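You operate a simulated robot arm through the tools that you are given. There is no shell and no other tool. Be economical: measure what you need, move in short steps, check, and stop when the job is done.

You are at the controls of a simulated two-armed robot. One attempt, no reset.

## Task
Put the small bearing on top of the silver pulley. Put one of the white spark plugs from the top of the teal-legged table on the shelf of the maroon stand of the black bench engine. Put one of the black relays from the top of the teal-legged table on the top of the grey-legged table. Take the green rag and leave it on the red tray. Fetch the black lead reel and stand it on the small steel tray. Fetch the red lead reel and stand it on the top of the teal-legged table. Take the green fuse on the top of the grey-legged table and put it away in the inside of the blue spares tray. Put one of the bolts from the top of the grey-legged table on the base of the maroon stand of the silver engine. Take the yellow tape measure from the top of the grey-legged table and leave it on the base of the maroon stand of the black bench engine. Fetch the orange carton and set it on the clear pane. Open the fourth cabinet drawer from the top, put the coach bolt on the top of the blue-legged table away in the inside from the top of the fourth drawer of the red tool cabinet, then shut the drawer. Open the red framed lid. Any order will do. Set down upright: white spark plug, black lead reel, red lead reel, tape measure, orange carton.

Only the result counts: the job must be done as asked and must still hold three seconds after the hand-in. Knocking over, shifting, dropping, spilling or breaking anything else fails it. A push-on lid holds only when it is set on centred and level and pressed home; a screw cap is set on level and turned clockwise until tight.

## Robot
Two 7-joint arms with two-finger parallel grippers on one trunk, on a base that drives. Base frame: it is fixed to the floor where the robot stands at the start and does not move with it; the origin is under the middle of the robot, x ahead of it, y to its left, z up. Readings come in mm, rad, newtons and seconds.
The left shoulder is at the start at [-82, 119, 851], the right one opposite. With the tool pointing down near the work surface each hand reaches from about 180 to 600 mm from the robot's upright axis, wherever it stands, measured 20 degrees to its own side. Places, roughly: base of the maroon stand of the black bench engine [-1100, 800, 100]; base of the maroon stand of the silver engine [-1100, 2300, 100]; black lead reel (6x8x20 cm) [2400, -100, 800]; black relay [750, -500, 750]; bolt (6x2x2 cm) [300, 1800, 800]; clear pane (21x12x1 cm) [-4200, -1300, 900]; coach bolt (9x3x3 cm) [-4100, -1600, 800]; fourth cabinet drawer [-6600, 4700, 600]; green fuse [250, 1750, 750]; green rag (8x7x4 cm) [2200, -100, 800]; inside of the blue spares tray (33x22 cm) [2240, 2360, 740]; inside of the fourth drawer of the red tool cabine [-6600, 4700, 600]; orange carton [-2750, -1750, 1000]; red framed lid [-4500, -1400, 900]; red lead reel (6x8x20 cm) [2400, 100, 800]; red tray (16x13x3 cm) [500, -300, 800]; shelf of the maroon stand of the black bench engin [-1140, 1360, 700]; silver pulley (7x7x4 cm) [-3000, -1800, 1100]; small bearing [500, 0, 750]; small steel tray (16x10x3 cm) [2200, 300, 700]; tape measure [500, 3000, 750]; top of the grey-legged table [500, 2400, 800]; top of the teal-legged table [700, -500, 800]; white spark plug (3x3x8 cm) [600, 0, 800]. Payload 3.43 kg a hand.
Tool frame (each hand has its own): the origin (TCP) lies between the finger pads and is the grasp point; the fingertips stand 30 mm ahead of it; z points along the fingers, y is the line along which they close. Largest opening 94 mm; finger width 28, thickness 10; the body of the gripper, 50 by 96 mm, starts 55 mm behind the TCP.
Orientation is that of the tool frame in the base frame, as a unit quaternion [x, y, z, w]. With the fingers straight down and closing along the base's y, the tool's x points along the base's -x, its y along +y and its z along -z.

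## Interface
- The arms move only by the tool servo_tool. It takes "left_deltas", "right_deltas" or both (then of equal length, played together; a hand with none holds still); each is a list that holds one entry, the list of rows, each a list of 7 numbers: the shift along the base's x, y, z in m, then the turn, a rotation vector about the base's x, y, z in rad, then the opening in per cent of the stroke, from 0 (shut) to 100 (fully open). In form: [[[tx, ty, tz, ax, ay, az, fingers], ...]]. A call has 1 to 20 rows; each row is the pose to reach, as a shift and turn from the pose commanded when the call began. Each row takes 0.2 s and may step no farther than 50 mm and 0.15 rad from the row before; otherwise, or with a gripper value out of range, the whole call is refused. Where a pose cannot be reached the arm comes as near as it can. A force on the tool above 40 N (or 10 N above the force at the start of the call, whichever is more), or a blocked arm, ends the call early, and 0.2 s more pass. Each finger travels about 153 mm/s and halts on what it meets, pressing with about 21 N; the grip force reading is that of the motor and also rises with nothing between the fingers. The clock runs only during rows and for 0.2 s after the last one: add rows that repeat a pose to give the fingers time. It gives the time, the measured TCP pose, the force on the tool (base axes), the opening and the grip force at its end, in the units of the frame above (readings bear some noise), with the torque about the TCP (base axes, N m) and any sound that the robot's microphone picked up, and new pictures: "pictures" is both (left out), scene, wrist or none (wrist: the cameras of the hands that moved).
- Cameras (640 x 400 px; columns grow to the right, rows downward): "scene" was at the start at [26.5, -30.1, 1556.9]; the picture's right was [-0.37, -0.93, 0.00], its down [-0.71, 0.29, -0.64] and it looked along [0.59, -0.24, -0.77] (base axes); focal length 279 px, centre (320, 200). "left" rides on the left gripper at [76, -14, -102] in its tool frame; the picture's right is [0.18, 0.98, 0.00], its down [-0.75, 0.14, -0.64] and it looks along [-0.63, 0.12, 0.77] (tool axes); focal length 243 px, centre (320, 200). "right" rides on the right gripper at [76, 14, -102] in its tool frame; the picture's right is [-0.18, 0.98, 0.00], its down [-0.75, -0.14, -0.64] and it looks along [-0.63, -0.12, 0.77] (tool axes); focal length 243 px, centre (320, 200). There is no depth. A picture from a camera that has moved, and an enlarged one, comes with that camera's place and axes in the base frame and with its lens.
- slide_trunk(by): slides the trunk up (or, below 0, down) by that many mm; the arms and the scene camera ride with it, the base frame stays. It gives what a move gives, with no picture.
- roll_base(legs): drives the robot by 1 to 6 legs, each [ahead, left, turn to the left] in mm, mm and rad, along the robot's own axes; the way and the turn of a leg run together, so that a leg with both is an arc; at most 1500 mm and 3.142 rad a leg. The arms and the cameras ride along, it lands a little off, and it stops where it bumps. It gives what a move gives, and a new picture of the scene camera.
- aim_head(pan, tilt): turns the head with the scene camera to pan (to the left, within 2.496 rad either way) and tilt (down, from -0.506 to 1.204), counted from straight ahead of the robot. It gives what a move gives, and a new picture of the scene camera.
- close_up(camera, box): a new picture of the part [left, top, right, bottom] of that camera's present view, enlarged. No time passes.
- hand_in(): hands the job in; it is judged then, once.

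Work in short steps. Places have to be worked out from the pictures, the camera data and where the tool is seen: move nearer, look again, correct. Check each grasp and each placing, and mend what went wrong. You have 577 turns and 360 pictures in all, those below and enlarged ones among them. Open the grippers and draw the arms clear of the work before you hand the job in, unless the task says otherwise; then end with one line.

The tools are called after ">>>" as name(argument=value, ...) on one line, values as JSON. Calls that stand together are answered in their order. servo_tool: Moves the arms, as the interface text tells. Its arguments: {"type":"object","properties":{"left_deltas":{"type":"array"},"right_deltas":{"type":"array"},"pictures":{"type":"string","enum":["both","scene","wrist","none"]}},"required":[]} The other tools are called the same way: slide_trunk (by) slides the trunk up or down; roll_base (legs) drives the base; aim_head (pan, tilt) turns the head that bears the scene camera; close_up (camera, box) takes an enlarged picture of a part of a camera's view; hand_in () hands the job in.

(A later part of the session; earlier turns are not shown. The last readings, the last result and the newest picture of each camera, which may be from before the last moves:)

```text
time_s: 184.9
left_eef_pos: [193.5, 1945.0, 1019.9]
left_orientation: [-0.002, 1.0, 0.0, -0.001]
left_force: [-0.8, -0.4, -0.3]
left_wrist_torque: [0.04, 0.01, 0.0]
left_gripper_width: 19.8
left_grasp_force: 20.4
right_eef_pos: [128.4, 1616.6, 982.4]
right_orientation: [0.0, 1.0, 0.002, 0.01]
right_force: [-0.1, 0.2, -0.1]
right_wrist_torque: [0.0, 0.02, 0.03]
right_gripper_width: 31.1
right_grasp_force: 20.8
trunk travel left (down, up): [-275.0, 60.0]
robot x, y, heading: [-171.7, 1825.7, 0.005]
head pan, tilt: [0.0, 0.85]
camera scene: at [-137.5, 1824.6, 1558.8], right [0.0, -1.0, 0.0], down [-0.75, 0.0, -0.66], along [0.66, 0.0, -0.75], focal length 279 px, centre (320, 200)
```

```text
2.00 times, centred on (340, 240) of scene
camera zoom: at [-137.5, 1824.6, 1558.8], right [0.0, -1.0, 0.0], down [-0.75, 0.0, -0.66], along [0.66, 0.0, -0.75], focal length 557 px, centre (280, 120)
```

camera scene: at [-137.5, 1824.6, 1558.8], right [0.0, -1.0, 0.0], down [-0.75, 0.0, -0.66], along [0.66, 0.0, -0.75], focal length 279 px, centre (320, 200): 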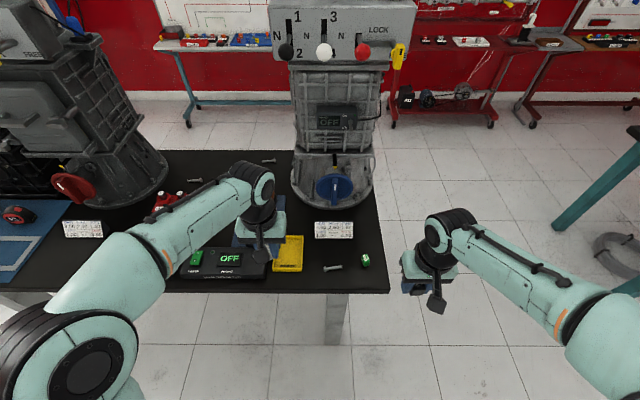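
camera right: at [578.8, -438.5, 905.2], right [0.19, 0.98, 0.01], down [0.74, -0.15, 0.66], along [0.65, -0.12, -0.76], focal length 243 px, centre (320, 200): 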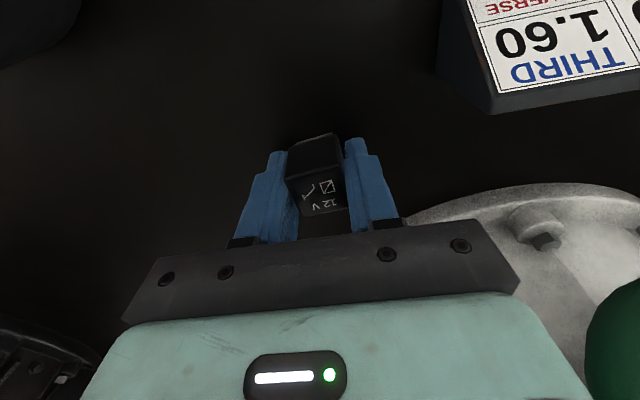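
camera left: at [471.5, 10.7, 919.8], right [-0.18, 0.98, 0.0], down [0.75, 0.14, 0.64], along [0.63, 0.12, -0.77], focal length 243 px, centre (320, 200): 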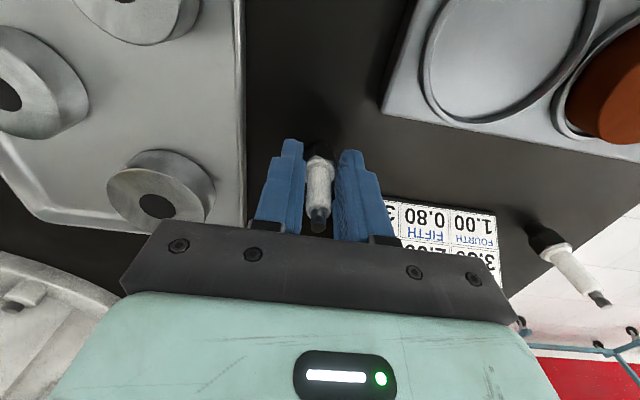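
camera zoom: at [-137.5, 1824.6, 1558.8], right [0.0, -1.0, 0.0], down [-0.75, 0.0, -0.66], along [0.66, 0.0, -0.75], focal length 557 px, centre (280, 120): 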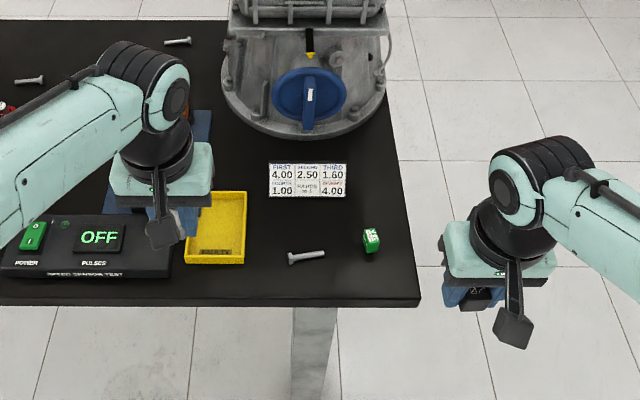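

I pick the empty area right of the card, about (415,1669), for the relay. I roll in 75 mm and bring the right hand over.

>>> roll_base(legs=[[75, 0, 0]])

>>> servo_tool(right_deltas=[[[0.035, 0.01, -0.03, 0, 0, 0, 0], [0.07, 0.02, -0.06, 0, 0, 0, 0], [0.11, 0.03, -0.08, 0, 0, 0, 0], [0.15, 0.04, -0.09, 0, 0, 0, 0], [0.19, 0.05, -0.1, 0, 0, 0, 0], [0.21, 0.052, -0.12, 0, 0, 0, 0], [0.21, 0.052, -0.12, 0, 0, 0, 0]]], pictures="both")

```text
time_s: 186.0
left_eef_pos: [267.8, 1944.3, 1019.8]
left_orientation: [0.0, 1.0, -0.001, -0.001]
left_force: [0.7, 0.7, -0.3]
left_wrist_torque: [0.01, 0.03, -0.02]
left_gripper_width: 19.8
left_grasp_force: 20.8
right_eef_pos: [202.1, 1618.0, 981.6]
right_orientation: [0.0, 1.0, 0.001, 0.008]
right_force: [0.3, 0.6, 0.2]
right_wrist_torque: [-0.02, -0.02, -0.01]
right_gripper_width: 31.1
right_grasp_force: 21.2
trunk travel left (down, up): [-275.0, 60.0]
robot x, y, heading: [-100.2, 1825.8, 0.007]
head pan, tilt: [0.0, 0.85]
camera scene: at [-62.9, 1824.8, 1558.7], right [0.0, -1.0, 0.0], down [-0.75, 0.0, -0.66], along [0.66, 0.0, -0.75], focal length 279 px, centre (320, 200)
```

scene: 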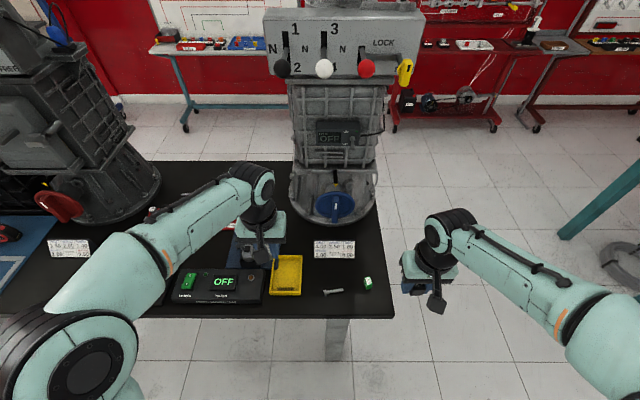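

```text
time_s: 187.6
left_eef_pos: [268.5, 1943.7, 1020.1]
left_orientation: [-0.001, 1.0, 0.0, 0.001]
left_force: [-0.6, -0.3, 0.0]
left_wrist_torque: [-0.02, 0.03, 0.02]
left_gripper_width: 19.8
left_grasp_force: 21.1
right_eef_pos: [412.8, 1668.4, 861.6]
right_orientation: [0.0, 1.0, 0.002, 0.01]
right_force: [-0.9, 0.2, 0.0]
right_wrist_torque: [-0.01, -0.02, 0.01]
right_gripper_width: 31.1
right_grasp_force: 21.0
trunk travel left (down, up): [-275.0, 60.0]
robot x, y, heading: [-99.8, 1826.1, 0.001]
head pan, tilt: [0.0, 0.85]
camera scene: at [-64.1, 1824.8, 1558.8], right [0.0, -1.0, 0.0], down [-0.75, 0.0, -0.66], along [0.66, 0.0, -0.75], focal length 279 px, centre (320, 200)
camera right: at [334.2, 1683.4, 964.1], right [0.18, 0.98, 0.01], down [0.74, -0.14, 0.66], along [0.64, -0.11, -0.76], focal length 243 px, centre (320, 200)
```

scene: 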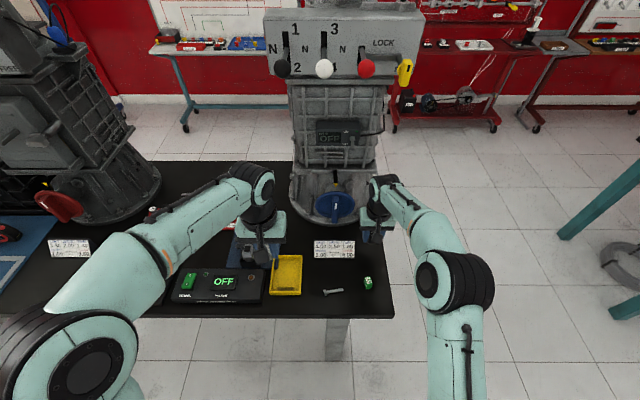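
right: 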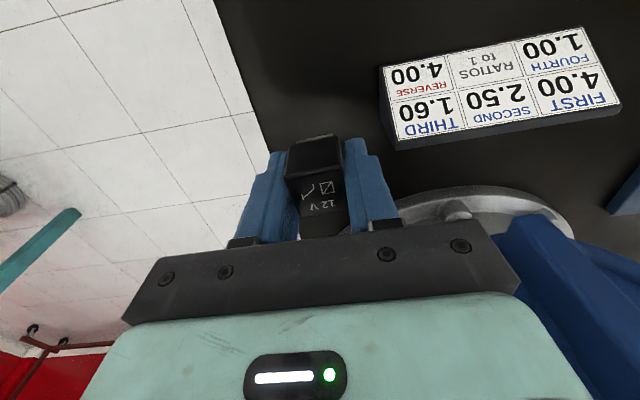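

Centred between table edge and card. I lower gently to contact.

>>> servo_tool(right_deltas=[[[0, 0, -0.025, 0, 0, 0, 0], [0, 0, -0.045, 0, 0, 0, 0], [0, 0, -0.052, 0, 0, 0, 0], [0, 0, -0.052, 0, 0, 0, 0]]], pictures="none")

>>> servo_tool(right_deltas=[[[0, 0, -0.003, 0, 0, 0, 0], [0, 0, -0.006, 0, 0, 0, 0], [0, 0, -0.006, 0, 0, 0, 0]]], pictures="wrist")

```text
time_s: 188.6
left_eef_pos: [267.5, 1943.8, 1020.9]
left_orientation: [-0.001, 1.0, 0.0, 0.0]
left_force: [-0.5, -0.7, -1.0]
left_wrist_torque: [-0.01, -0.03, 0.0]
left_gripper_width: 20.1
left_grasp_force: 21.1
right_eef_pos: [411.4, 1670.1, 809.9]
right_orientation: [0.0, 1.0, 0.002, 0.009]
right_force: [-0.5, 0.4, -0.5]
right_wrist_torque: [0.01, 0.0, 0.0]
right_gripper_width: 31.1
right_grasp_force: 20.9
trunk travel left (down, up): [-275.0, 60.0]
robot x, y, heading: [-93.1, 1828.8, 0.006]
head pan, tilt: [0.0, 0.85]
```

```text
time_s: 189.4
left_eef_pos: [267.3, 1944.4, 1018.7]
left_orientation: [-0.001, 1.0, 0.0, 0.0]
left_force: [-0.1, -0.5, -1.1]
left_wrist_torque: [0.02, 0.02, -0.03]
left_gripper_width: 20.0
left_grasp_force: 21.4
right_eef_pos: [412.5, 1668.7, 804.9]
right_orientation: [0.001, 1.0, 0.001, 0.01]
right_force: [0.4, -0.3, -1.0]
right_wrist_torque: [0.01, -0.01, 0.0]
right_gripper_width: 31.2
right_grasp_force: 20.6
trunk travel left (down, up): [-275.0, 60.0]
robot x, y, heading: [-96.7, 1825.1, 0.004]
head pan, tilt: [0.0, 0.85]
camera right: at [333.9, 1682.8, 906.6], right [0.18, 0.98, 0.01], down [0.74, -0.14, 0.66], along [0.65, -0.11, -0.76], focal length 243 px, centre (320, 200)
```

right: 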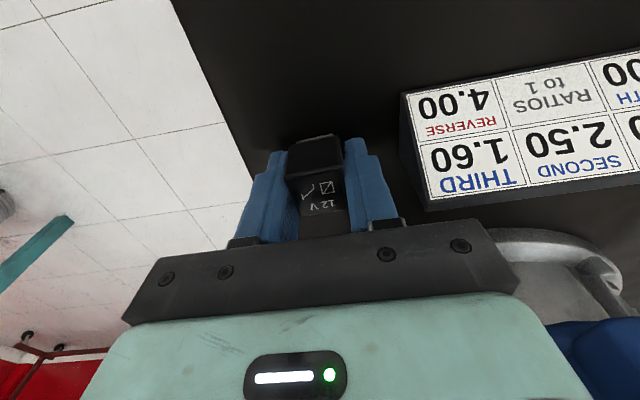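

>>> servo_tool(right_deltas=[[[0, 0, -0.003, 0, 0, 0, 0], [0, 0, -0.005, 0, 0, 0, 0], [0, 0, -0.005, 0, 0, 0, 0]]], pictures="none")

```text
time_s: 190.2
left_eef_pos: [267.3, 1944.7, 1020.3]
left_orientation: [-0.001, 1.0, 0.0, 0.0]
left_force: [1.1, -0.4, -0.5]
left_wrist_torque: [0.01, -0.01, -0.01]
left_gripper_width: 19.9
left_grasp_force: 21.0
right_eef_pos: [411.3, 1668.6, 802.5]
right_orientation: [0.0, 1.0, 0.001, 0.012]
right_force: [-1.2, -1.3, 18.6]
right_wrist_torque: [-0.03, 0.16, 0.01]
right_gripper_width: 31.3
right_grasp_force: 21.4
trunk travel left (down, up): [-275.0, 60.0]
robot x, y, heading: [-99.0, 1825.5, 0.009]
head pan, tilt: [0.0, 0.85]
```

Contact. I open to 50 mm and rise.

>>> servo_tool(right_deltas=[[[0, 0, 0.002, 0, 0, 0, 40], [0, 0, 0.002, 0, 0, 0, 50], [0, 0, 0.002, 0, 0, 0, 50], [0, 0, 0.04, 0, 0, 0, 50], [0, 0, 0.08, 0, 0, 0, 50], [-0.04, 0, 0.1, 0, 0, 0, 50], [-0.08, 0.01, 0.1, 0, 0, 0, 50]]], pictures="wrist")

```text
time_s: 191.8
left_eef_pos: [266.7, 1945.0, 1020.5]
left_orientation: [0.0, 1.0, 0.0, 0.0]
left_force: [0.2, -0.6, 0.3]
left_wrist_torque: [0.01, 0.01, 0.02]
left_gripper_width: 20.0
left_grasp_force: 20.9
right_eef_pos: [329.5, 1677.0, 899.8]
right_orientation: [-0.001, 1.0, 0.002, 0.009]
right_force: [-0.4, 0.1, 0.1]
right_wrist_torque: [-0.01, -0.01, -0.02]
right_gripper_width: 47.1
right_grasp_force: 0.1
trunk travel left (down, up): [-275.0, 60.0]
robot x, y, heading: [-97.4, 1827.0, 0.007]
head pan, tilt: [0.0, 0.85]
camera right: at [251.8, 1692.1, 1001.7], right [0.18, 0.98, 0.01], down [0.74, -0.14, 0.66], along [0.65, -0.12, -0.75], focal length 243 px, centre (320, 200)
```

right: 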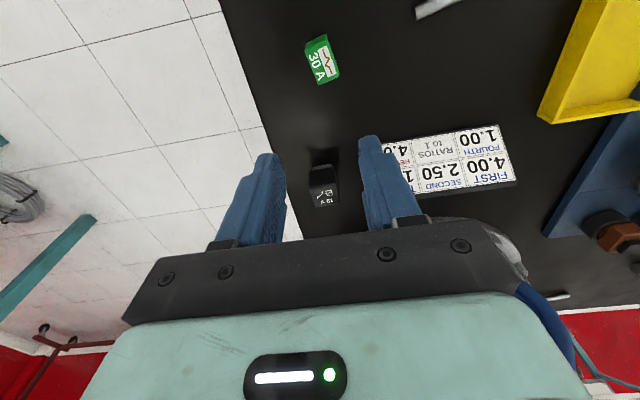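

Relay placed. The green fuse is at about (295,1686). I move above it.

>>> servo_tool(right_deltas=[[[-0.034, 0.008, -0.02, 0, 0, 0, 50], [-0.034, 0.008, -0.05, 0, 0, 0, 50], [-0.034, 0.008, -0.05, 0, 0, 0, 50]]], pictures="wrist")

```text
time_s: 192.6
left_eef_pos: [267.9, 1944.3, 1020.2]
left_orientation: [-0.001, 1.0, 0.0, 0.0]
left_force: [-0.2, 0.4, -0.4]
left_wrist_torque: [-0.01, -0.01, -0.02]
left_gripper_width: 19.9
left_grasp_force: 21.0
right_eef_pos: [296.9, 1685.0, 849.4]
right_orientation: [0.0, 1.0, 0.002, 0.01]
right_force: [-0.4, 0.4, -0.2]
right_wrist_torque: [-0.03, 0.0, -0.01]
right_gripper_width: 47.0
right_grasp_force: 0.1
trunk travel left (down, up): [-275.0, 60.0]
robot x, y, heading: [-98.8, 1825.1, 0.006]
head pan, tilt: [0.0, 0.85]
camera right: at [219.0, 1699.3, 951.6], right [0.18, 0.98, 0.01], down [0.74, -0.14, 0.66], along [0.65, -0.11, -0.75], focal length 243 px, centre (320, 200)
```

right: 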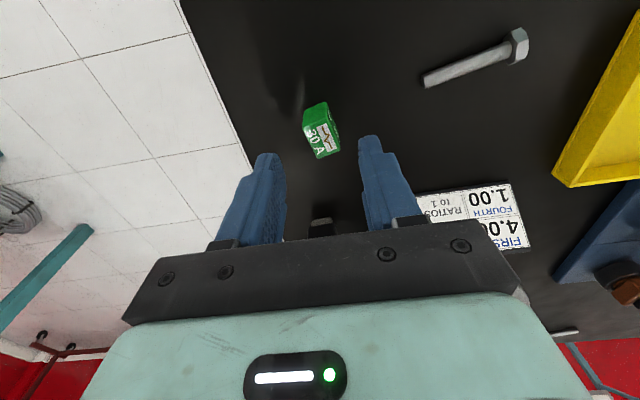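

Aligned. Descend to z≈803 and close on the fuse.

>>> servo_tool(right_deltas=[[[0, 0.002, -0.02, 0, 0, 0, 50], [0, 0.002, -0.04, 0, 0, 0, 50], [0, 0.002, -0.046, 0, 0, 0, 50], [0, 0.002, -0.046, 0, 0, 0, 0], [0, 0.002, -0.046, 0, 0, 0, 0], [0, 0.002, -0.046, 0, 0, 0, 0]]], pictures="wrist")

```text
time_s: 194.0
left_eef_pos: [267.1, 1944.6, 1020.1]
left_orientation: [-0.001, 1.0, 0.0, 0.0]
left_force: [0.7, -0.4, -0.3]
left_wrist_torque: [-0.01, 0.03, -0.02]
left_gripper_width: 20.1
left_grasp_force: 21.1
right_eef_pos: [295.8, 1688.3, 803.8]
right_orientation: [0.0, 1.0, 0.002, 0.01]
right_force: [0.2, 0.2, 0.0]
right_wrist_torque: [-0.01, 0.03, -0.02]
right_gripper_width: 20.9
right_grasp_force: 21.2
trunk travel left (down, up): [-275.0, 60.0]
robot x, y, heading: [-97.4, 1827.6, 0.006]
head pan, tilt: [0.0, 0.85]
camera right: at [218.7, 1701.9, 905.6], right [0.18, 0.98, 0.01], down [0.74, -0.14, 0.66], along [0.65, -0.11, -0.76], focal length 243 px, centre (320, 200)
```

right: 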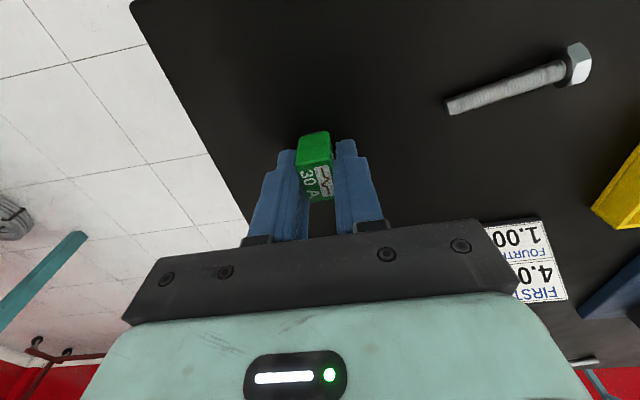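

Fuse gripped. I lift, retract, and look at the readings before driving.

>>> servo_tool(right_deltas=[[[0, 0, 0.045, 0, 0, 0, 0], [0, 0, 0.09, 0, 0, 0, 0], [-0.01, 0, 0.135, 0, 0, 0, 0], [-0.04, -0.02, 0.165, 0, 0, 0, 0], [-0.06, -0.04, 0.19, 0, 0, 0, 0], [-0.06, -0.04, 0.19, 0, 0, 0, 0]]], pictures="none")

```text
time_s: 195.4
left_eef_pos: [267.8, 1943.8, 1018.1]
left_orientation: [-0.001, 1.0, 0.0, 0.0]
left_force: [0.1, 0.0, -0.8]
left_wrist_torque: [0.03, 0.02, 0.02]
left_gripper_width: 20.0
left_grasp_force: 20.7
right_eef_pos: [237.8, 1649.1, 994.2]
right_orientation: [-0.001, 1.0, 0.002, 0.009]
right_force: [0.2, -0.2, -0.2]
right_wrist_torque: [0.0, 0.02, 0.01]
right_gripper_width: 21.0
right_grasp_force: 21.3
trunk travel left (down, up): [-275.0, 60.0]
robot x, y, heading: [-96.2, 1824.7, -0.0]
head pan, tilt: [0.0, 0.85]
```

I drive around the grey table's near end into the corridor, ending in front of the far trolley.

>>> roll_base(legs=[[-180, 0, 0], [0, -840, 0], [1480, 0, 0], [200, 0, 0], [0, 1250, 0]])

>>> aim_head(pan=0.0, tilt=0.6)

```text
time_s: 223.0
left_eef_pos: [1797.8, 2359.8, 1019.7]
left_orientation: [0.011, 1.0, 0.0, 0.0]
left_force: [-0.7, 0.1, -0.3]
left_wrist_torque: [-0.04, -0.03, 0.0]
left_gripper_width: 20.1
left_grasp_force: 21.7
right_eef_pos: [1761.7, 2066.1, 993.4]
right_orientation: [0.011, 1.0, 0.002, 0.01]
right_force: [0.2, 0.0, -0.4]
right_wrist_torque: [-0.01, 0.01, 0.01]
right_gripper_width: 20.7
right_grasp_force: 21.1
trunk travel left (down, up): [-275.0, 60.0]
robot x, y, heading: [1427.4, 2248.9, -0.017]
head pan, tilt: [0.0, 0.85]
camera scene: at [1463.5, 2247.7, 1558.8], right [-0.02, -1.0, 0.0], down [-0.75, 0.01, -0.66], along [0.66, -0.01, -0.75], focal length 279 px, centre (320, 200)
```

scene: 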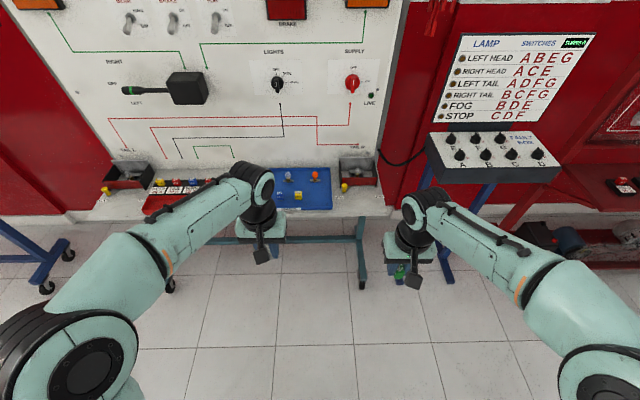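

```text
time_s: 223.8
left_eef_pos: [1796.9, 2359.3, 1019.7]
left_orientation: [0.01, 1.0, 0.0, -0.001]
left_force: [-1.1, 0.8, -0.1]
left_wrist_torque: [0.02, -0.01, -0.04]
left_gripper_width: 20.0
left_grasp_force: 20.8
right_eef_pos: [1761.3, 2065.0, 993.9]
right_orientation: [0.011, 1.0, 0.002, 0.008]
right_force: [0.2, -0.5, -1.2]
right_wrist_torque: [-0.01, -0.02, 0.0]
right_gripper_width: 20.8
right_grasp_force: 21.0
trunk travel left (down, up): [-275.0, 60.0]
robot x, y, heading: [1431.3, 2251.2, -0.017]
head pan, tilt: [0.0, 0.6]
camera scene: at [1473.7, 2247.5, 1579.6], right [-0.02, -1.0, 0.0], down [-0.57, 0.01, -0.82], along [0.82, -0.02, -0.57], focal length 279 px, centre (320, 200)
```

scene: 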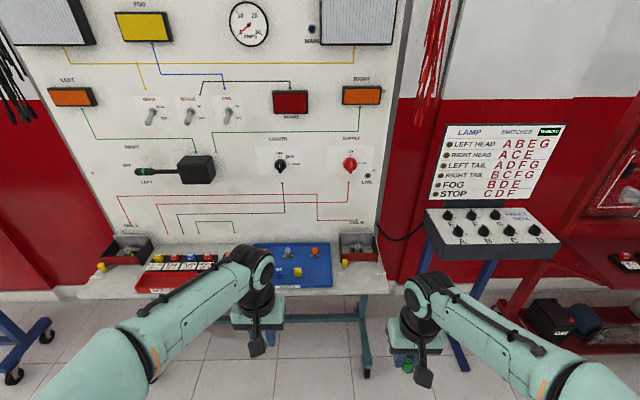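

Blue tray centre about (2225,2337). I drive in so the right hand reaches it.

>>> roll_base(legs=[[350, 170, 0.017]])

>>> close_up(camera="right", box=[0, 0, 640, 400])

```text
time_s: 226.2
left_eef_pos: [2148.7, 2528.9, 1020.5]
left_orientation: [0.006, 1.0, 0.0, 0.0]
left_force: [-0.1, 0.1, -0.3]
left_wrist_torque: [0.0, 0.04, -0.02]
left_gripper_width: 20.1
left_grasp_force: 20.9
right_eef_pos: [2115.9, 2235.3, 993.2]
right_orientation: [0.005, 1.0, 0.002, 0.009]
right_force: [-0.6, 0.6, 0.7]
right_wrist_torque: [0.03, -0.03, -0.03]
right_gripper_width: 20.8
right_grasp_force: 21.5
trunk travel left (down, up): [-275.0, 60.0]
robot x, y, heading: [1783.5, 2415.5, -0.008]
head pan, tilt: [0.0, 0.6]
camera scene: at [1825.9, 2413.4, 1579.6], right [-0.01, -1.0, 0.0], down [-0.57, 0.0, -0.82], along [0.82, -0.01, -0.57], focal length 279 px, centre (320, 200)
```

scene: 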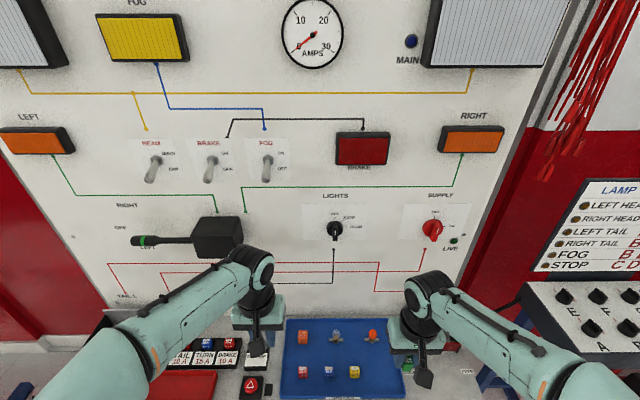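

```text
1.00 times, centred on (320, 200) of right (not enlarged: the box is as wide or as high as the picture)
camera zoom: at [2038.2, 2249.8, 1095.8], right [0.19, 0.98, 0.01], down [0.74, -0.15, 0.65], along [0.64, -0.12, -0.76], focal length 243 px, centre (320, 200)
```

zoom: 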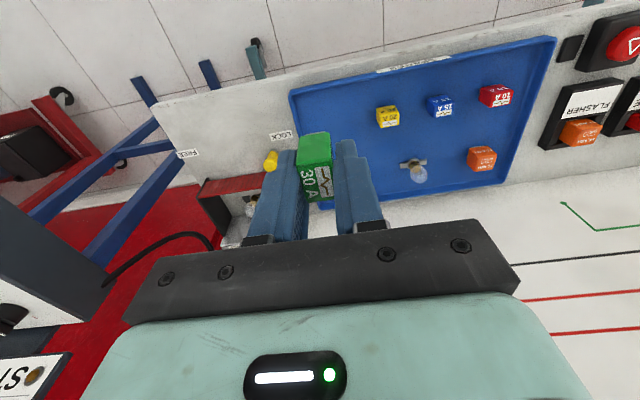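

An empty spot in the tray's right part is at about (2205,2260). I move there and lower.

>>> servo_tool(right_deltas=[[[0.03, 0.008, -0.03, 0, 0, 0, 0], [0.06, 0.016, -0.06, 0, 0, 0, 0], [0.089, 0.025, -0.09, 0, 0, 0, 0], [0.089, 0.025, -0.135, 0, 0, 0, 0], [0.089, 0.025, -0.17, 0, 0, 0, 0], [0.089, 0.025, -0.17, 0, 0, 0, 0]]], pictures="wrist")

```text
time_s: 227.6
left_eef_pos: [2148.8, 2528.6, 1019.3]
left_orientation: [0.006, 1.0, -0.001, 0.0]
left_force: [0.2, -0.6, 0.9]
left_wrist_torque: [0.01, 0.01, 0.03]
left_gripper_width: 20.0
left_grasp_force: 20.5
right_eef_pos: [2206.7, 2260.0, 822.6]
right_orientation: [0.006, 1.0, 0.003, 0.01]
right_force: [-0.4, 0.4, -0.2]
right_wrist_torque: [0.03, 0.01, 0.0]
right_gripper_width: 20.9
right_grasp_force: 21.3
trunk travel left (down, up): [-275.0, 60.0]
robot x, y, heading: [1782.8, 2413.9, -0.008]
head pan, tilt: [0.0, 0.6]
camera right: at [2128.3, 2274.4, 924.6], right [0.2, 0.98, 0.01], down [0.74, -0.15, 0.66], along [0.64, -0.12, -0.76], focal length 243 px, centre (320, 200)
```

right: 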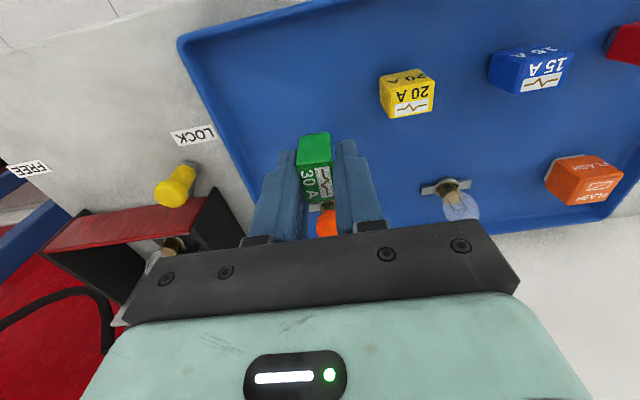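

Spot is clear (bulb lies farther back). I lower to contact.

>>> servo_tool(right_deltas=[[[-0.01, 0, -0.02, 0, 0, 0, 0], [-0.01, 0, -0.03, 0, 0, 0, 0], [-0.01, 0, -0.034, 0, 0, 0, 0], [-0.01, 0, -0.034, 0, 0, 0, 0]]], pictures="none")

>>> servo_tool(right_deltas=[[[0, 0, -0.004, 0, 0, 0, 0], [0, 0, -0.008, 0, 0, 0, 0], [0, 0, -0.008, 0, 0, 0, 0]]], pictures="none")

```text
time_s: 228.6
left_eef_pos: [2148.3, 2528.7, 1019.0]
left_orientation: [0.006, 1.0, 0.0, 0.0]
left_force: [-0.1, -0.8, -1.2]
left_wrist_torque: [-0.01, 0.03, 0.02]
left_gripper_width: 20.1
left_grasp_force: 21.3
right_eef_pos: [2195.4, 2258.7, 789.7]
right_orientation: [0.005, 1.0, 0.001, 0.009]
right_force: [0.0, -0.3, 0.0]
right_wrist_torque: [-0.01, -0.01, 0.0]
right_gripper_width: 20.7
right_grasp_force: 20.9
trunk travel left (down, up): [-275.0, 60.0]
robot x, y, heading: [1778.7, 2418.1, -0.01]
head pan, tilt: [0.0, 0.6]
```

```text
time_s: 229.4
left_eef_pos: [2147.7, 2529.7, 1020.0]
left_orientation: [0.005, 1.0, 0.0, 0.0]
left_force: [-0.6, 0.0, -0.7]
left_wrist_torque: [-0.02, 0.0, -0.02]
left_gripper_width: 20.1
left_grasp_force: 21.1
right_eef_pos: [2194.2, 2259.1, 781.8]
right_orientation: [0.005, 1.0, 0.001, 0.01]
right_force: [0.2, -0.5, -0.2]
right_wrist_torque: [0.02, 0.0, -0.01]
right_gripper_width: 20.9
right_grasp_force: 20.9
trunk travel left (down, up): [-275.0, 60.0]
robot x, y, heading: [1784.7, 2413.8, -0.013]
head pan, tilt: [0.0, 0.6]
```

No contact yet; continue down.

>>> servo_tool(right_deltas=[[[0, 0, -0.003, 0, 0, 0, 0], [0, 0, -0.006, 0, 0, 0, 0], [0, 0, -0.006, 0, 0, 0, 0]]], pictures="none")

>>> servo_tool(right_deltas=[[[0, 0, -0.003, 0, 0, 0, 0], [0, 0, -0.006, 0, 0, 0, 0], [0, 0, -0.006, 0, 0, 0, 0]]], pictures="wrist")

```text
time_s: 230.2
left_eef_pos: [2147.6, 2529.0, 1019.9]
left_orientation: [0.005, 1.0, 0.0, 0.0]
left_force: [-0.6, 0.7, -0.6]
left_wrist_torque: [0.0, 0.02, 0.01]
left_gripper_width: 20.1
left_grasp_force: 20.7
right_eef_pos: [2194.7, 2260.9, 776.7]
right_orientation: [0.006, 1.0, 0.001, 0.011]
right_force: [0.1, -1.4, 9.6]
right_wrist_torque: [-0.02, 0.01, -0.02]
right_gripper_width: 20.8
right_grasp_force: 20.7
trunk travel left (down, up): [-275.0, 60.0]
robot x, y, heading: [1783.5, 2414.7, -0.01]
head pan, tilt: [0.0, 0.6]
```

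```text
time_s: 230.8
left_eef_pos: [2147.1, 2528.4, 1020.0]
left_orientation: [0.005, 1.0, 0.0, 0.0]
left_force: [-0.5, -0.6, -0.3]
left_wrist_torque: [-0.01, 0.0, 0.03]
left_gripper_width: 20.3
left_grasp_force: 21.3
right_eef_pos: [2194.8, 2260.3, 774.9]
right_orientation: [0.005, 1.0, 0.002, 0.011]
right_force: [-8.5, -0.4, 16.8]
right_wrist_torque: [-0.17, 0.48, -0.07]
right_gripper_width: 20.7
right_grasp_force: 21.4
trunk travel left (down, up): [-275.0, 60.0]
robot x, y, heading: [1779.9, 2419.3, -0.002]
head pan, tilt: [0.0, 0.6]
stopped in row 3 (right hand): the force on the tool passed its limit at 41 N (the readings are from after the stop); the commanded pose is now the measured one
camera right: at [2116.8, 2275.5, 875.9], right [0.2, 0.98, 0.01], down [0.74, -0.15, 0.66], along [0.65, -0.12, -0.75], focal length 243 px, centre (320, 200)
```

right: 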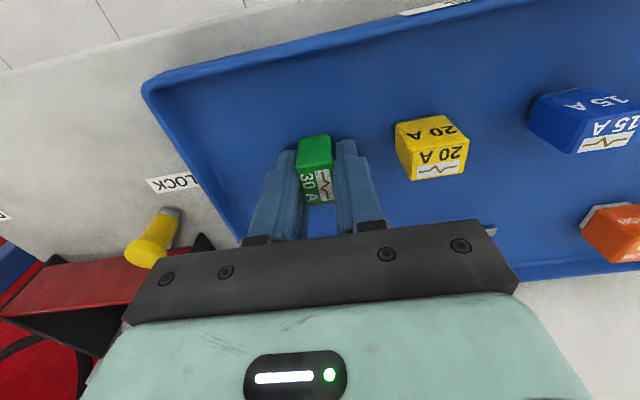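

On the tray floor. I ease up, open narrowly, and rise.

>>> servo_tool(right_deltas=[[[0, 0, 0.002, 0, 0, 0, 20], [0, 0, 0.002, 0, 0, 0, 45], [0, 0, 0.002, 0, 0, 0, 45], [0, 0, 0.04, 0, 0, 0, 45], [0, 0, 0.08, 0, 0, 0, 45], [-0.02, -0.01, 0.12, 0, 0, 0, 45], [-0.06, -0.02, 0.15, 0, 0, 0, 60], [-0.09, -0.02, 0.18, 0, 0, 0, 60]]], pictures="wrist")

```text
refused: row 7 steps farther than a row can; nothing moved
```

>>> servo_tool(right_deltas=[[[0, 0, 0.002, 0, 0, 0, 20], [0, 0, 0.002, 0, 0, 0, 45], [0, 0, 0.002, 0, 0, 0, 45], [0, 0, 0.04, 0, 0, 0, 45], [0, 0, 0.08, 0, 0, 0, 45], [-0.02, -0.01, 0.11, 0, 0, 0, 45], [-0.05, -0.02, 0.14, 0, 0, 0, 60], [-0.08, -0.02, 0.17, 0, 0, 0, 60]]], pictures="wrist")

```text
time_s: 232.7
left_eef_pos: [2147.1, 2528.4, 1019.4]
left_orientation: [0.005, 1.0, 0.001, 0.0]
left_force: [0.1, 0.8, -0.1]
left_wrist_torque: [-0.01, 0.0, -0.03]
left_gripper_width: 20.0
left_grasp_force: 21.8
right_eef_pos: [2112.5, 2241.6, 943.0]
right_orientation: [0.005, 1.0, 0.002, 0.011]
right_force: [-0.8, -0.7, -0.2]
right_wrist_torque: [-0.01, 0.02, 0.03]
right_gripper_width: 56.5
right_grasp_force: 0.0
trunk travel left (down, up): [-275.0, 60.0]
robot x, y, heading: [1784.9, 2413.7, -0.012]
head pan, tilt: [0.0, 0.6]
camera right: at [2035.1, 2255.5, 1044.9], right [0.19, 0.98, 0.01], down [0.74, -0.15, 0.66], along [0.65, -0.12, -0.75], focal length 243 px, centre (320, 200)
```

right: 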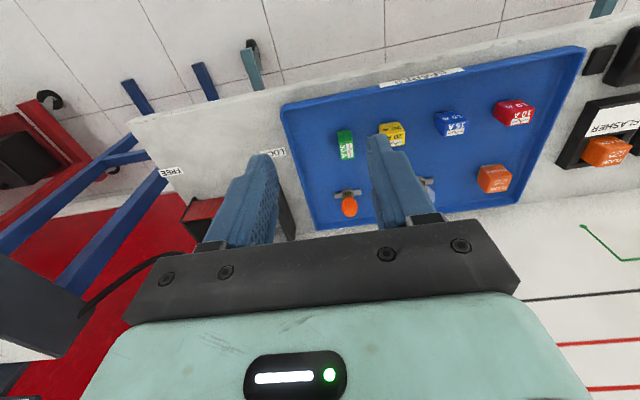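

Fuse is in the tray. I drive back round to the front of the grey table for a bolt.

>>> roll_base(legs=[[-350, 0, 0.01], [0, -1410, 0], [-1500, 0, 0], [-210, 0, 0], [0, 950, 0]])

>>> aim_head(pan=0.0, tilt=0.85)

```text
time_s: 263.6
left_eef_pos: [84.8, 2044.8, 1019.8]
left_orientation: [0.011, 1.0, 0.0, 0.0]
left_force: [-0.9, 0.8, -0.5]
left_wrist_torque: [0.03, 0.01, 0.0]
left_gripper_width: 19.7
left_grasp_force: 20.5
right_eef_pos: [48.5, 1756.7, 942.5]
right_orientation: [0.011, 1.0, 0.002, 0.011]
right_force: [-0.2, -0.2, 0.1]
right_wrist_torque: [0.03, 0.01, 0.0]
right_gripper_width: 56.3
right_grasp_force: 0.0
trunk travel left (down, up): [-275.0, 60.0]
robot x, y, heading: [-285.7, 1932.8, -0.02]
head pan, tilt: [0.0, 0.6]
camera scene: at [-239.0, 1933.0, 1579.7], right [-0.02, -1.0, 0.0], down [-0.56, 0.01, -0.83], along [0.82, -0.02, -0.56], focal length 279 px, centre (320, 200)
```

scene: 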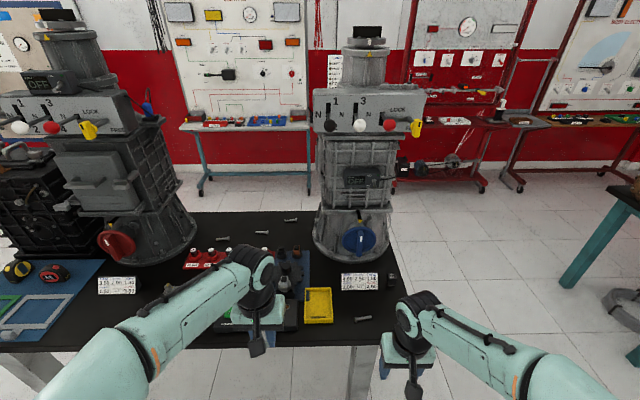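

```text
time_s: 264.4
left_eef_pos: [84.7, 2044.4, 1020.0]
left_orientation: [0.011, 1.0, 0.0, 0.0]
left_force: [-0.9, -0.8, -0.4]
left_wrist_torque: [-0.02, -0.02, -0.01]
left_gripper_width: 19.8
left_grasp_force: 20.5
right_eef_pos: [47.7, 1756.3, 942.8]
right_orientation: [0.012, 1.0, 0.003, 0.011]
right_force: [-0.1, 0.2, 0.6]
right_wrist_torque: [0.0, -0.01, 0.03]
right_gripper_width: 56.2
right_grasp_force: 0.1
trunk travel left (down, up): [-275.0, 60.0]
robot x, y, heading: [-281.8, 1935.5, -0.019]
head pan, tilt: [0.0, 0.85]
camera scene: at [-249.2, 1933.1, 1558.8], right [-0.02, -1.0, 0.0], down [-0.75, 0.02, -0.66], along [0.66, -0.01, -0.75], focal length 279 px, centre (320, 200)
```

scene: 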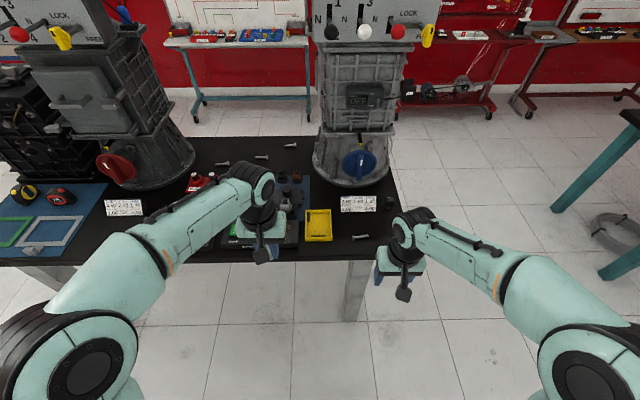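

I roll forward to the table and straighten. The bolt lies along y near (272,1788).

>>> roll_base(legs=[[185, 0, 0.019]])

>>> servo_tool(right_deltas=[[[0.0, 0.01, 0, 0, 0, -0.14, 80], [0.0, 0.02, 0, 0, 0, -0.28, 80], [0, 0.03, 0, 0, 0, -0.42, 80], [0, 0.03, 0, 0, 0, -0.56, 80], [0, 0.03, 0, 0, 0, -0.7, 80], [0, 0.03, 0, 0, 0, -0.84, 80], [0, 0.03, 0, 0, 0, -0.98, 80], [0, 0.03, 0, 0, 0, -1.12, 80], [0, 0.03, 0, 0, 0, -1.26, 80], [0, 0.03, 0, 0, 0, -1.345, 80], [0, 0.03, 0, 0, 0, -1.345, 80]]], pictures="wrist")

```text
time_s: 265.9
left_eef_pos: [264.0, 2049.0, 1020.4]
left_orientation: [0.002, 1.0, 0.001, 0.0]
left_force: [0.4, 0.7, -1.0]
left_wrist_torque: [0.03, 0.0, -0.01]
left_gripper_width: 19.7
left_grasp_force: 21.4
right_eef_pos: [231.0, 1762.1, 942.6]
right_orientation: [0.002, 1.0, 0.002, 0.012]
right_force: [-0.4, -0.2, 0.8]
right_wrist_torque: [-0.02, 0.02, 0.0]
right_gripper_width: 56.4
right_grasp_force: 0.0
trunk travel left (down, up): [-275.0, 60.0]
robot x, y, heading: [-99.9, 1934.3, -0.002]
head pan, tilt: [0.0, 0.85]
camera scene: at [-68.5, 1931.8, 1558.7], right [0.0, -1.0, 0.0], down [-0.75, 0.0, -0.66], along [0.66, 0.0, -0.75], focal length 279 px, centre (320, 200)
```

scene: 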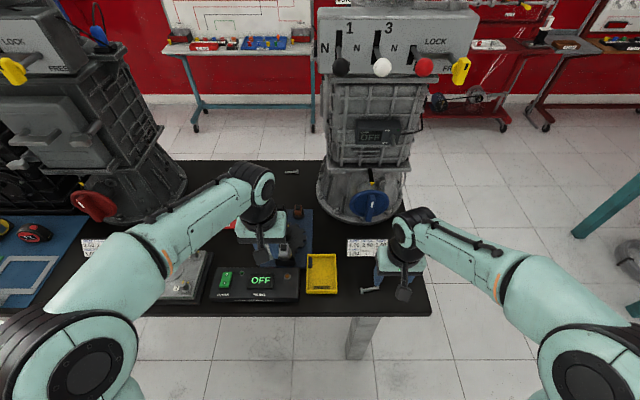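

```text
time_s: 268.3
left_eef_pos: [262.8, 2048.9, 1020.7]
left_orientation: [0.002, 1.0, 0.0, 0.0]
left_force: [-0.3, -0.9, -0.2]
left_wrist_torque: [0.0, -0.03, 0.03]
left_gripper_width: 20.1
left_grasp_force: 21.0
right_eef_pos: [232.2, 1791.5, 943.0]
right_orientation: [0.625, 0.78, -0.005, 0.011]
right_force: [-0.8, 0.3, -0.6]
right_wrist_torque: [0.01, 0.02, -0.01]
right_gripper_width: 75.3
right_grasp_force: 0.1
trunk travel left (down, up): [-275.0, 60.0]
robot x, y, heading: [-102.7, 1934.9, -0.002]
head pan, tilt: [0.0, 0.85]
camera right: at [227.7, 1871.1, 1045.0], right [1.0, 0.04, 0.01], down [0.02, -0.75, 0.66], along [0.03, -0.66, -0.75], focal length 243 px, centre (320, 200)
```

right: 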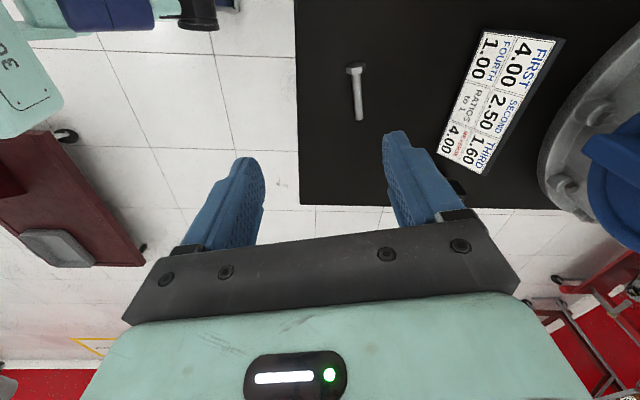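

Bolt centred near (274,1786), aligned with the fingers. I move over it and descend to grasp.

>>> servo_tool(right_deltas=[[[0.042, -0.006, 0, 0, 0, 0, 60], [0.042, -0.006, -0.045, 0, 0, 0, 50], [0.042, -0.006, -0.09, 0, 0, 0, 50], [0.042, -0.006, -0.09, 0, 0, 0, 50]]], pictures="wrist")

```text
time_s: 269.3
left_eef_pos: [263.2, 2049.0, 1020.0]
left_orientation: [0.001, 1.0, 0.0, 0.0]
left_force: [0.5, 0.5, -0.4]
left_wrist_torque: [0.0, -0.04, -0.02]
left_gripper_width: 20.0
left_grasp_force: 20.7
right_eef_pos: [275.4, 1785.1, 854.0]
right_orientation: [0.625, 0.781, -0.006, 0.01]
right_force: [-0.3, -0.8, -0.5]
right_wrist_torque: [-0.01, 0.0, 0.02]
right_gripper_width: 47.0
right_grasp_force: 0.1
trunk travel left (down, up): [-275.0, 60.0]
robot x, y, heading: [-102.1, 1931.6, -0.001]
head pan, tilt: [0.0, 0.85]
camera right: at [271.6, 1864.8, 955.4], right [1.0, 0.04, 0.01], down [0.02, -0.75, 0.66], along [0.03, -0.66, -0.75], focal length 243 px, centre (320, 200)
```

right: 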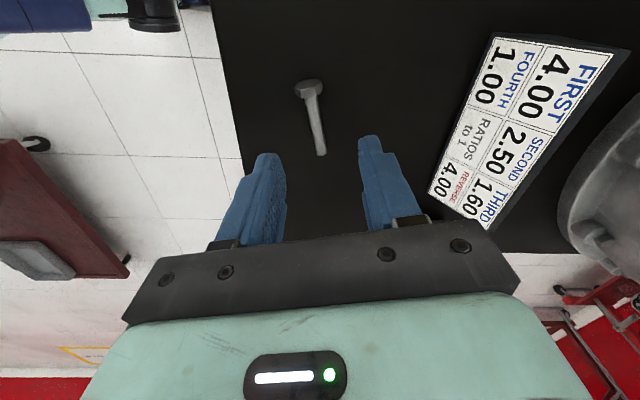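

Aligned. Descend and close.

>>> servo_tool(right_deltas=[[[-0.002, 0.001, -0.025, 0, 0, 0, 50], [-0.002, 0.001, -0.045, 0, 0, 0, 50], [-0.002, 0.001, -0.051, 0, 0, 0, 50], [-0.002, 0.001, -0.051, 0, 0, 0, 0], [-0.002, 0.001, -0.051, 0, 0, 0, 0], [-0.002, 0.001, -0.051, 0, 0, 0, 0]]], pictures="wrist")

```text
time_s: 270.7
left_eef_pos: [262.1, 2050.0, 1020.5]
left_orientation: [0.002, 1.0, 0.0, 0.0]
left_force: [0.4, -0.5, -0.9]
left_wrist_torque: [0.01, 0.0, 0.01]
left_gripper_width: 19.9
left_grasp_force: 20.4
right_eef_pos: [273.6, 1786.0, 802.0]
right_orientation: [0.624, 0.781, -0.005, 0.011]
right_force: [0.0, 0.1, -0.2]
right_wrist_torque: [0.0, 0.02, 0.0]
right_gripper_width: 8.8
right_grasp_force: 20.6
trunk travel left (down, up): [-275.0, 60.0]
robot x, y, heading: [-102.6, 1936.1, 0.001]
head pan, tilt: [0.0, 0.85]
camera right: at [269.2, 1865.9, 904.3], right [1.0, 0.04, 0.01], down [0.02, -0.75, 0.66], along [0.03, -0.66, -0.75], focal length 243 px, centre (320, 200)
```

right: 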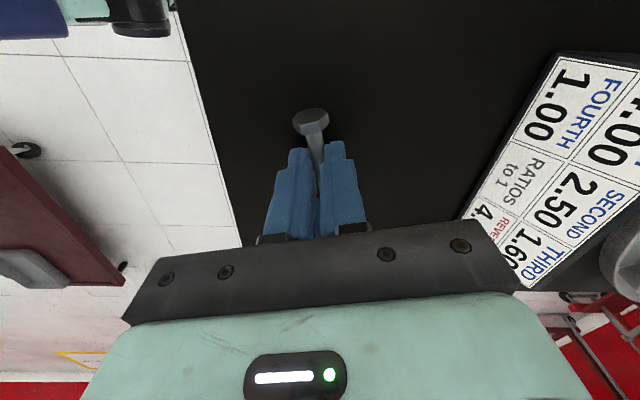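

Bolt gripped. I lift it, then look behind toward the engine stands.

>>> servo_tool(right_deltas=[[[0, 0, 0.045, 0, 0, 0, 0], [0, 0, 0.09, 0, 0, 0, 0], [-0.01, 0, 0.135, 0, 0, 0, 0], [-0.03, -0.02, 0.17, 0, 0, 0, 0], [-0.04, -0.03, 0.2, 0, 0, 0, 0], [-0.04, -0.03, 0.2, 0, 0, 0, 0]]], pictures="none")

>>> aim_head(pan=2.49, tilt=0.55)

>>> aim_head(pan=-2.49, tilt=0.55)

```text
time_s: 272.1
left_eef_pos: [262.6, 2048.6, 1019.7]
left_orientation: [0.002, 1.0, 0.0, -0.001]
left_force: [0.0, 0.5, -2.1]
left_wrist_torque: [-0.02, -0.03, -0.01]
left_gripper_width: 19.6
left_grasp_force: 20.9
right_eef_pos: [232.1, 1755.0, 1002.8]
right_orientation: [0.625, 0.781, -0.005, 0.01]
right_force: [0.0, -0.3, -0.7]
right_wrist_torque: [0.04, -0.02, 0.03]
right_gripper_width: 8.8
right_grasp_force: 21.1
trunk travel left (down, up): [-275.0, 60.0]
robot x, y, heading: [-101.1, 1936.1, -0.004]
head pan, tilt: [0.0, 0.85]
```

```text
time_s: 274.4
left_eef_pos: [263.7, 2049.7, 1019.3]
left_orientation: [0.001, 1.0, 0.0, 0.0]
left_force: [0.2, -0.9, -0.7]
left_wrist_torque: [-0.02, 0.02, 0.0]
left_gripper_width: 20.1
left_grasp_force: 20.9
right_eef_pos: [232.5, 1754.7, 1001.8]
right_orientation: [0.625, 0.781, -0.005, 0.011]
right_force: [0.3, -0.2, -0.2]
right_wrist_torque: [0.01, 0.02, -0.01]
right_gripper_width: 8.6
right_grasp_force: 21.7
trunk travel left (down, up): [-275.0, 60.0]
robot x, y, heading: [-100.3, 1933.9, 0.002]
head pan, tilt: [2.491, 0.55]
camera scene: at [-218.6, 1986.5, 1584.2], right [0.61, 0.79, 0.0], down [0.42, -0.32, -0.85], along [-0.68, 0.52, -0.52], focal length 279 px, centre (320, 200)
```

scene: 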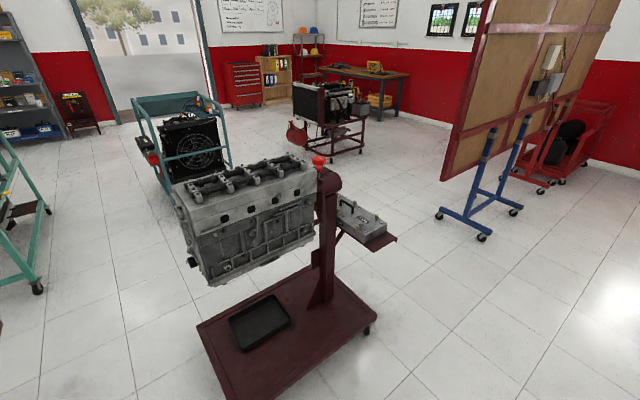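

```text
time_s: 278.3
left_eef_pos: [262.2, 2048.7, 1019.8]
left_orientation: [0.002, 1.0, -0.001, 0.0]
left_force: [0.4, -0.2, 0.1]
left_wrist_torque: [-0.01, 0.0, 0.0]
left_gripper_width: 20.1
left_grasp_force: 20.7
right_eef_pos: [233.4, 1754.8, 1002.5]
right_orientation: [0.625, 0.78, -0.005, 0.011]
right_force: [0.4, -0.5, 0.0]
right_wrist_torque: [0.01, -0.01, 0.02]
right_gripper_width: 8.6
right_grasp_force: 21.2
trunk travel left (down, up): [-275.0, 60.0]
robot x, y, heading: [-102.8, 1933.9, 0.002]
head pan, tilt: [-2.491, 0.55]
camera scene: at [-218.8, 1877.5, 1584.2], right [-0.61, 0.8, 0.0], down [0.42, 0.32, -0.85], along [-0.68, -0.52, -0.52], focal length 279 px, centre (320, 200)
```

scene: 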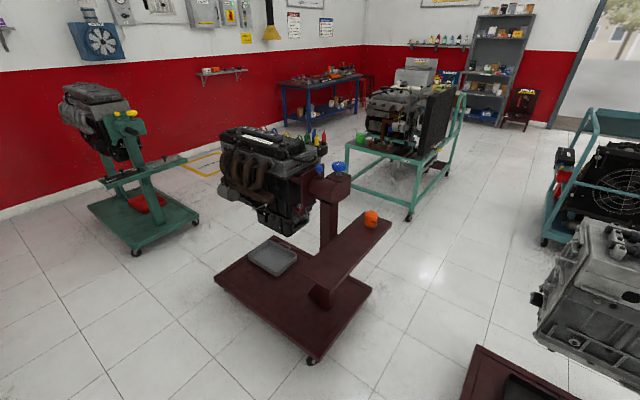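

Stands mapped: both bases have their near edge at x≈-850, black engine's shelf runs along x at y≈1350, z≈700. I back off, turn round, and go to the shelf.

>>> roll_base(legs=[[-235, 0, 0], [0, 0, 3.14], [0, 470, 0]])

>>> aim_head(pan=0.2, tilt=0.8)

```text
time_s: 291.5
left_eef_pos: [-735.0, 1371.7, 1021.2]
left_orientation: [0.999, -0.032, 0.0, 0.0]
left_force: [-0.1, 0.2, -0.1]
left_wrist_torque: [0.03, 0.01, 0.01]
left_gripper_width: 20.1
left_grasp_force: 20.7
right_eef_pos: [-688.2, 1663.1, 1001.8]
right_orientation: [0.762, -0.648, -0.01, -0.005]
right_force: [-0.1, 0.0, -1.1]
right_wrist_torque: [-0.01, 0.0, -0.01]
right_gripper_width: 8.4
right_grasp_force: 21.1
trunk travel left (down, up): [-275.0, 60.0]
robot x, y, heading: [-363.2, 1462.4, 3.073]
head pan, tilt: [-2.491, 0.55]
camera scene: at [-246.2, 1510.1, 1584.2], right [0.55, -0.83, 0.0], down [-0.43, -0.29, -0.85], along [0.71, 0.47, -0.52], focal length 279 px, centre (320, 200)
```

scene: 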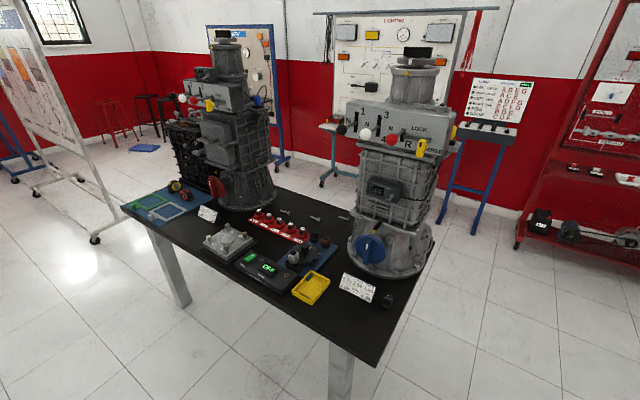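

```text
time_s: 293.9
left_eef_pos: [-735.7, 1369.8, 1020.1]
left_orientation: [0.999, -0.032, 0.0, 0.0]
left_force: [-0.7, -0.2, -0.1]
left_wrist_torque: [0.05, -0.01, 0.03]
left_gripper_width: 20.0
left_grasp_force: 21.1
right_eef_pos: [-688.1, 1662.6, 1001.6]
right_orientation: [0.762, -0.648, -0.01, -0.006]
right_force: [0.9, 0.4, -0.2]
right_wrist_torque: [-0.01, -0.01, 0.02]
right_gripper_width: 8.4
right_grasp_force: 20.8
trunk travel left (down, up): [-275.0, 60.0]
robot x, y, heading: [-366.5, 1461.6, 3.079]
head pan, tilt: [0.201, 0.799]
camera scene: at [-400.9, 1449.4, 1562.8], right [-0.14, 0.99, 0.0], down [0.71, 0.1, -0.7], along [-0.69, -0.1, -0.72], focal length 279 px, centre (320, 200)
```

scene: 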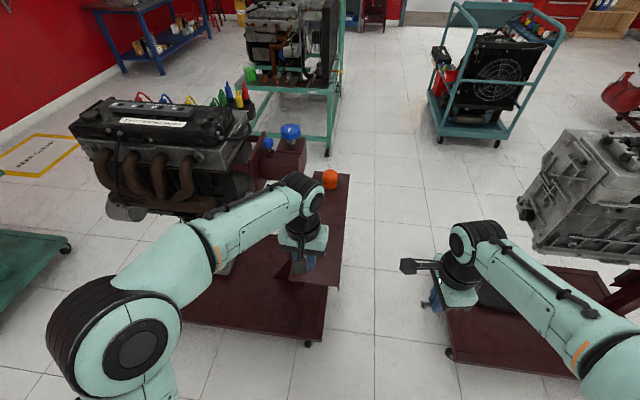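

I check the shelf from the left wrist camera and an enlarged scene view.

>>> close_up(camera="left", box=[0, 0, 640, 400])

>>> close_up(camera="scene", box=[200, 160, 400, 360])

```text
1.00 times, centred on (320, 200) of left (not enlarged: the box is as wide or as high as the picture)
camera zoom: at [-659.6, 1379.2, 1121.0], right [0.12, -0.99, 0.0], down [-0.76, -0.09, 0.64], along [-0.64, -0.08, -0.77], focal length 243 px, centre (320, 200)
```

zoom: 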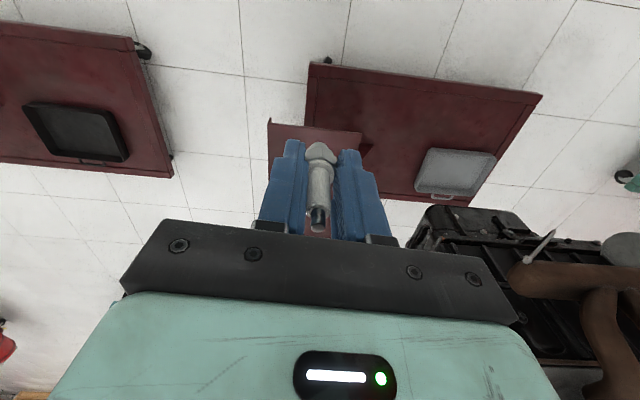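

```text
2.00 times, centred on (300, 260) of scene
camera zoom: at [-400.9, 1449.4, 1562.8], right [-0.14, 0.99, 0.0], down [0.71, 0.1, -0.7], along [-0.69, -0.1, -0.72], focal length 557 px, centre (360, 80)
```

zoom: 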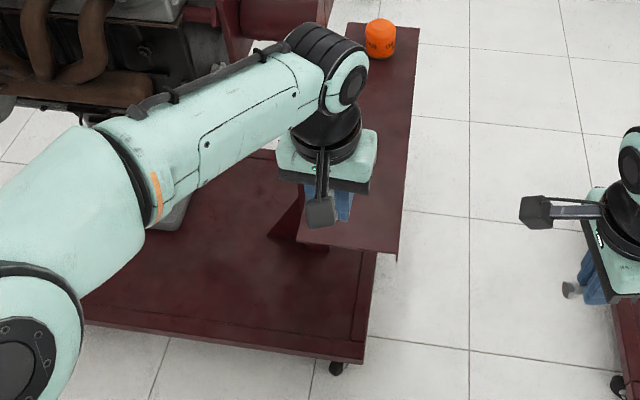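

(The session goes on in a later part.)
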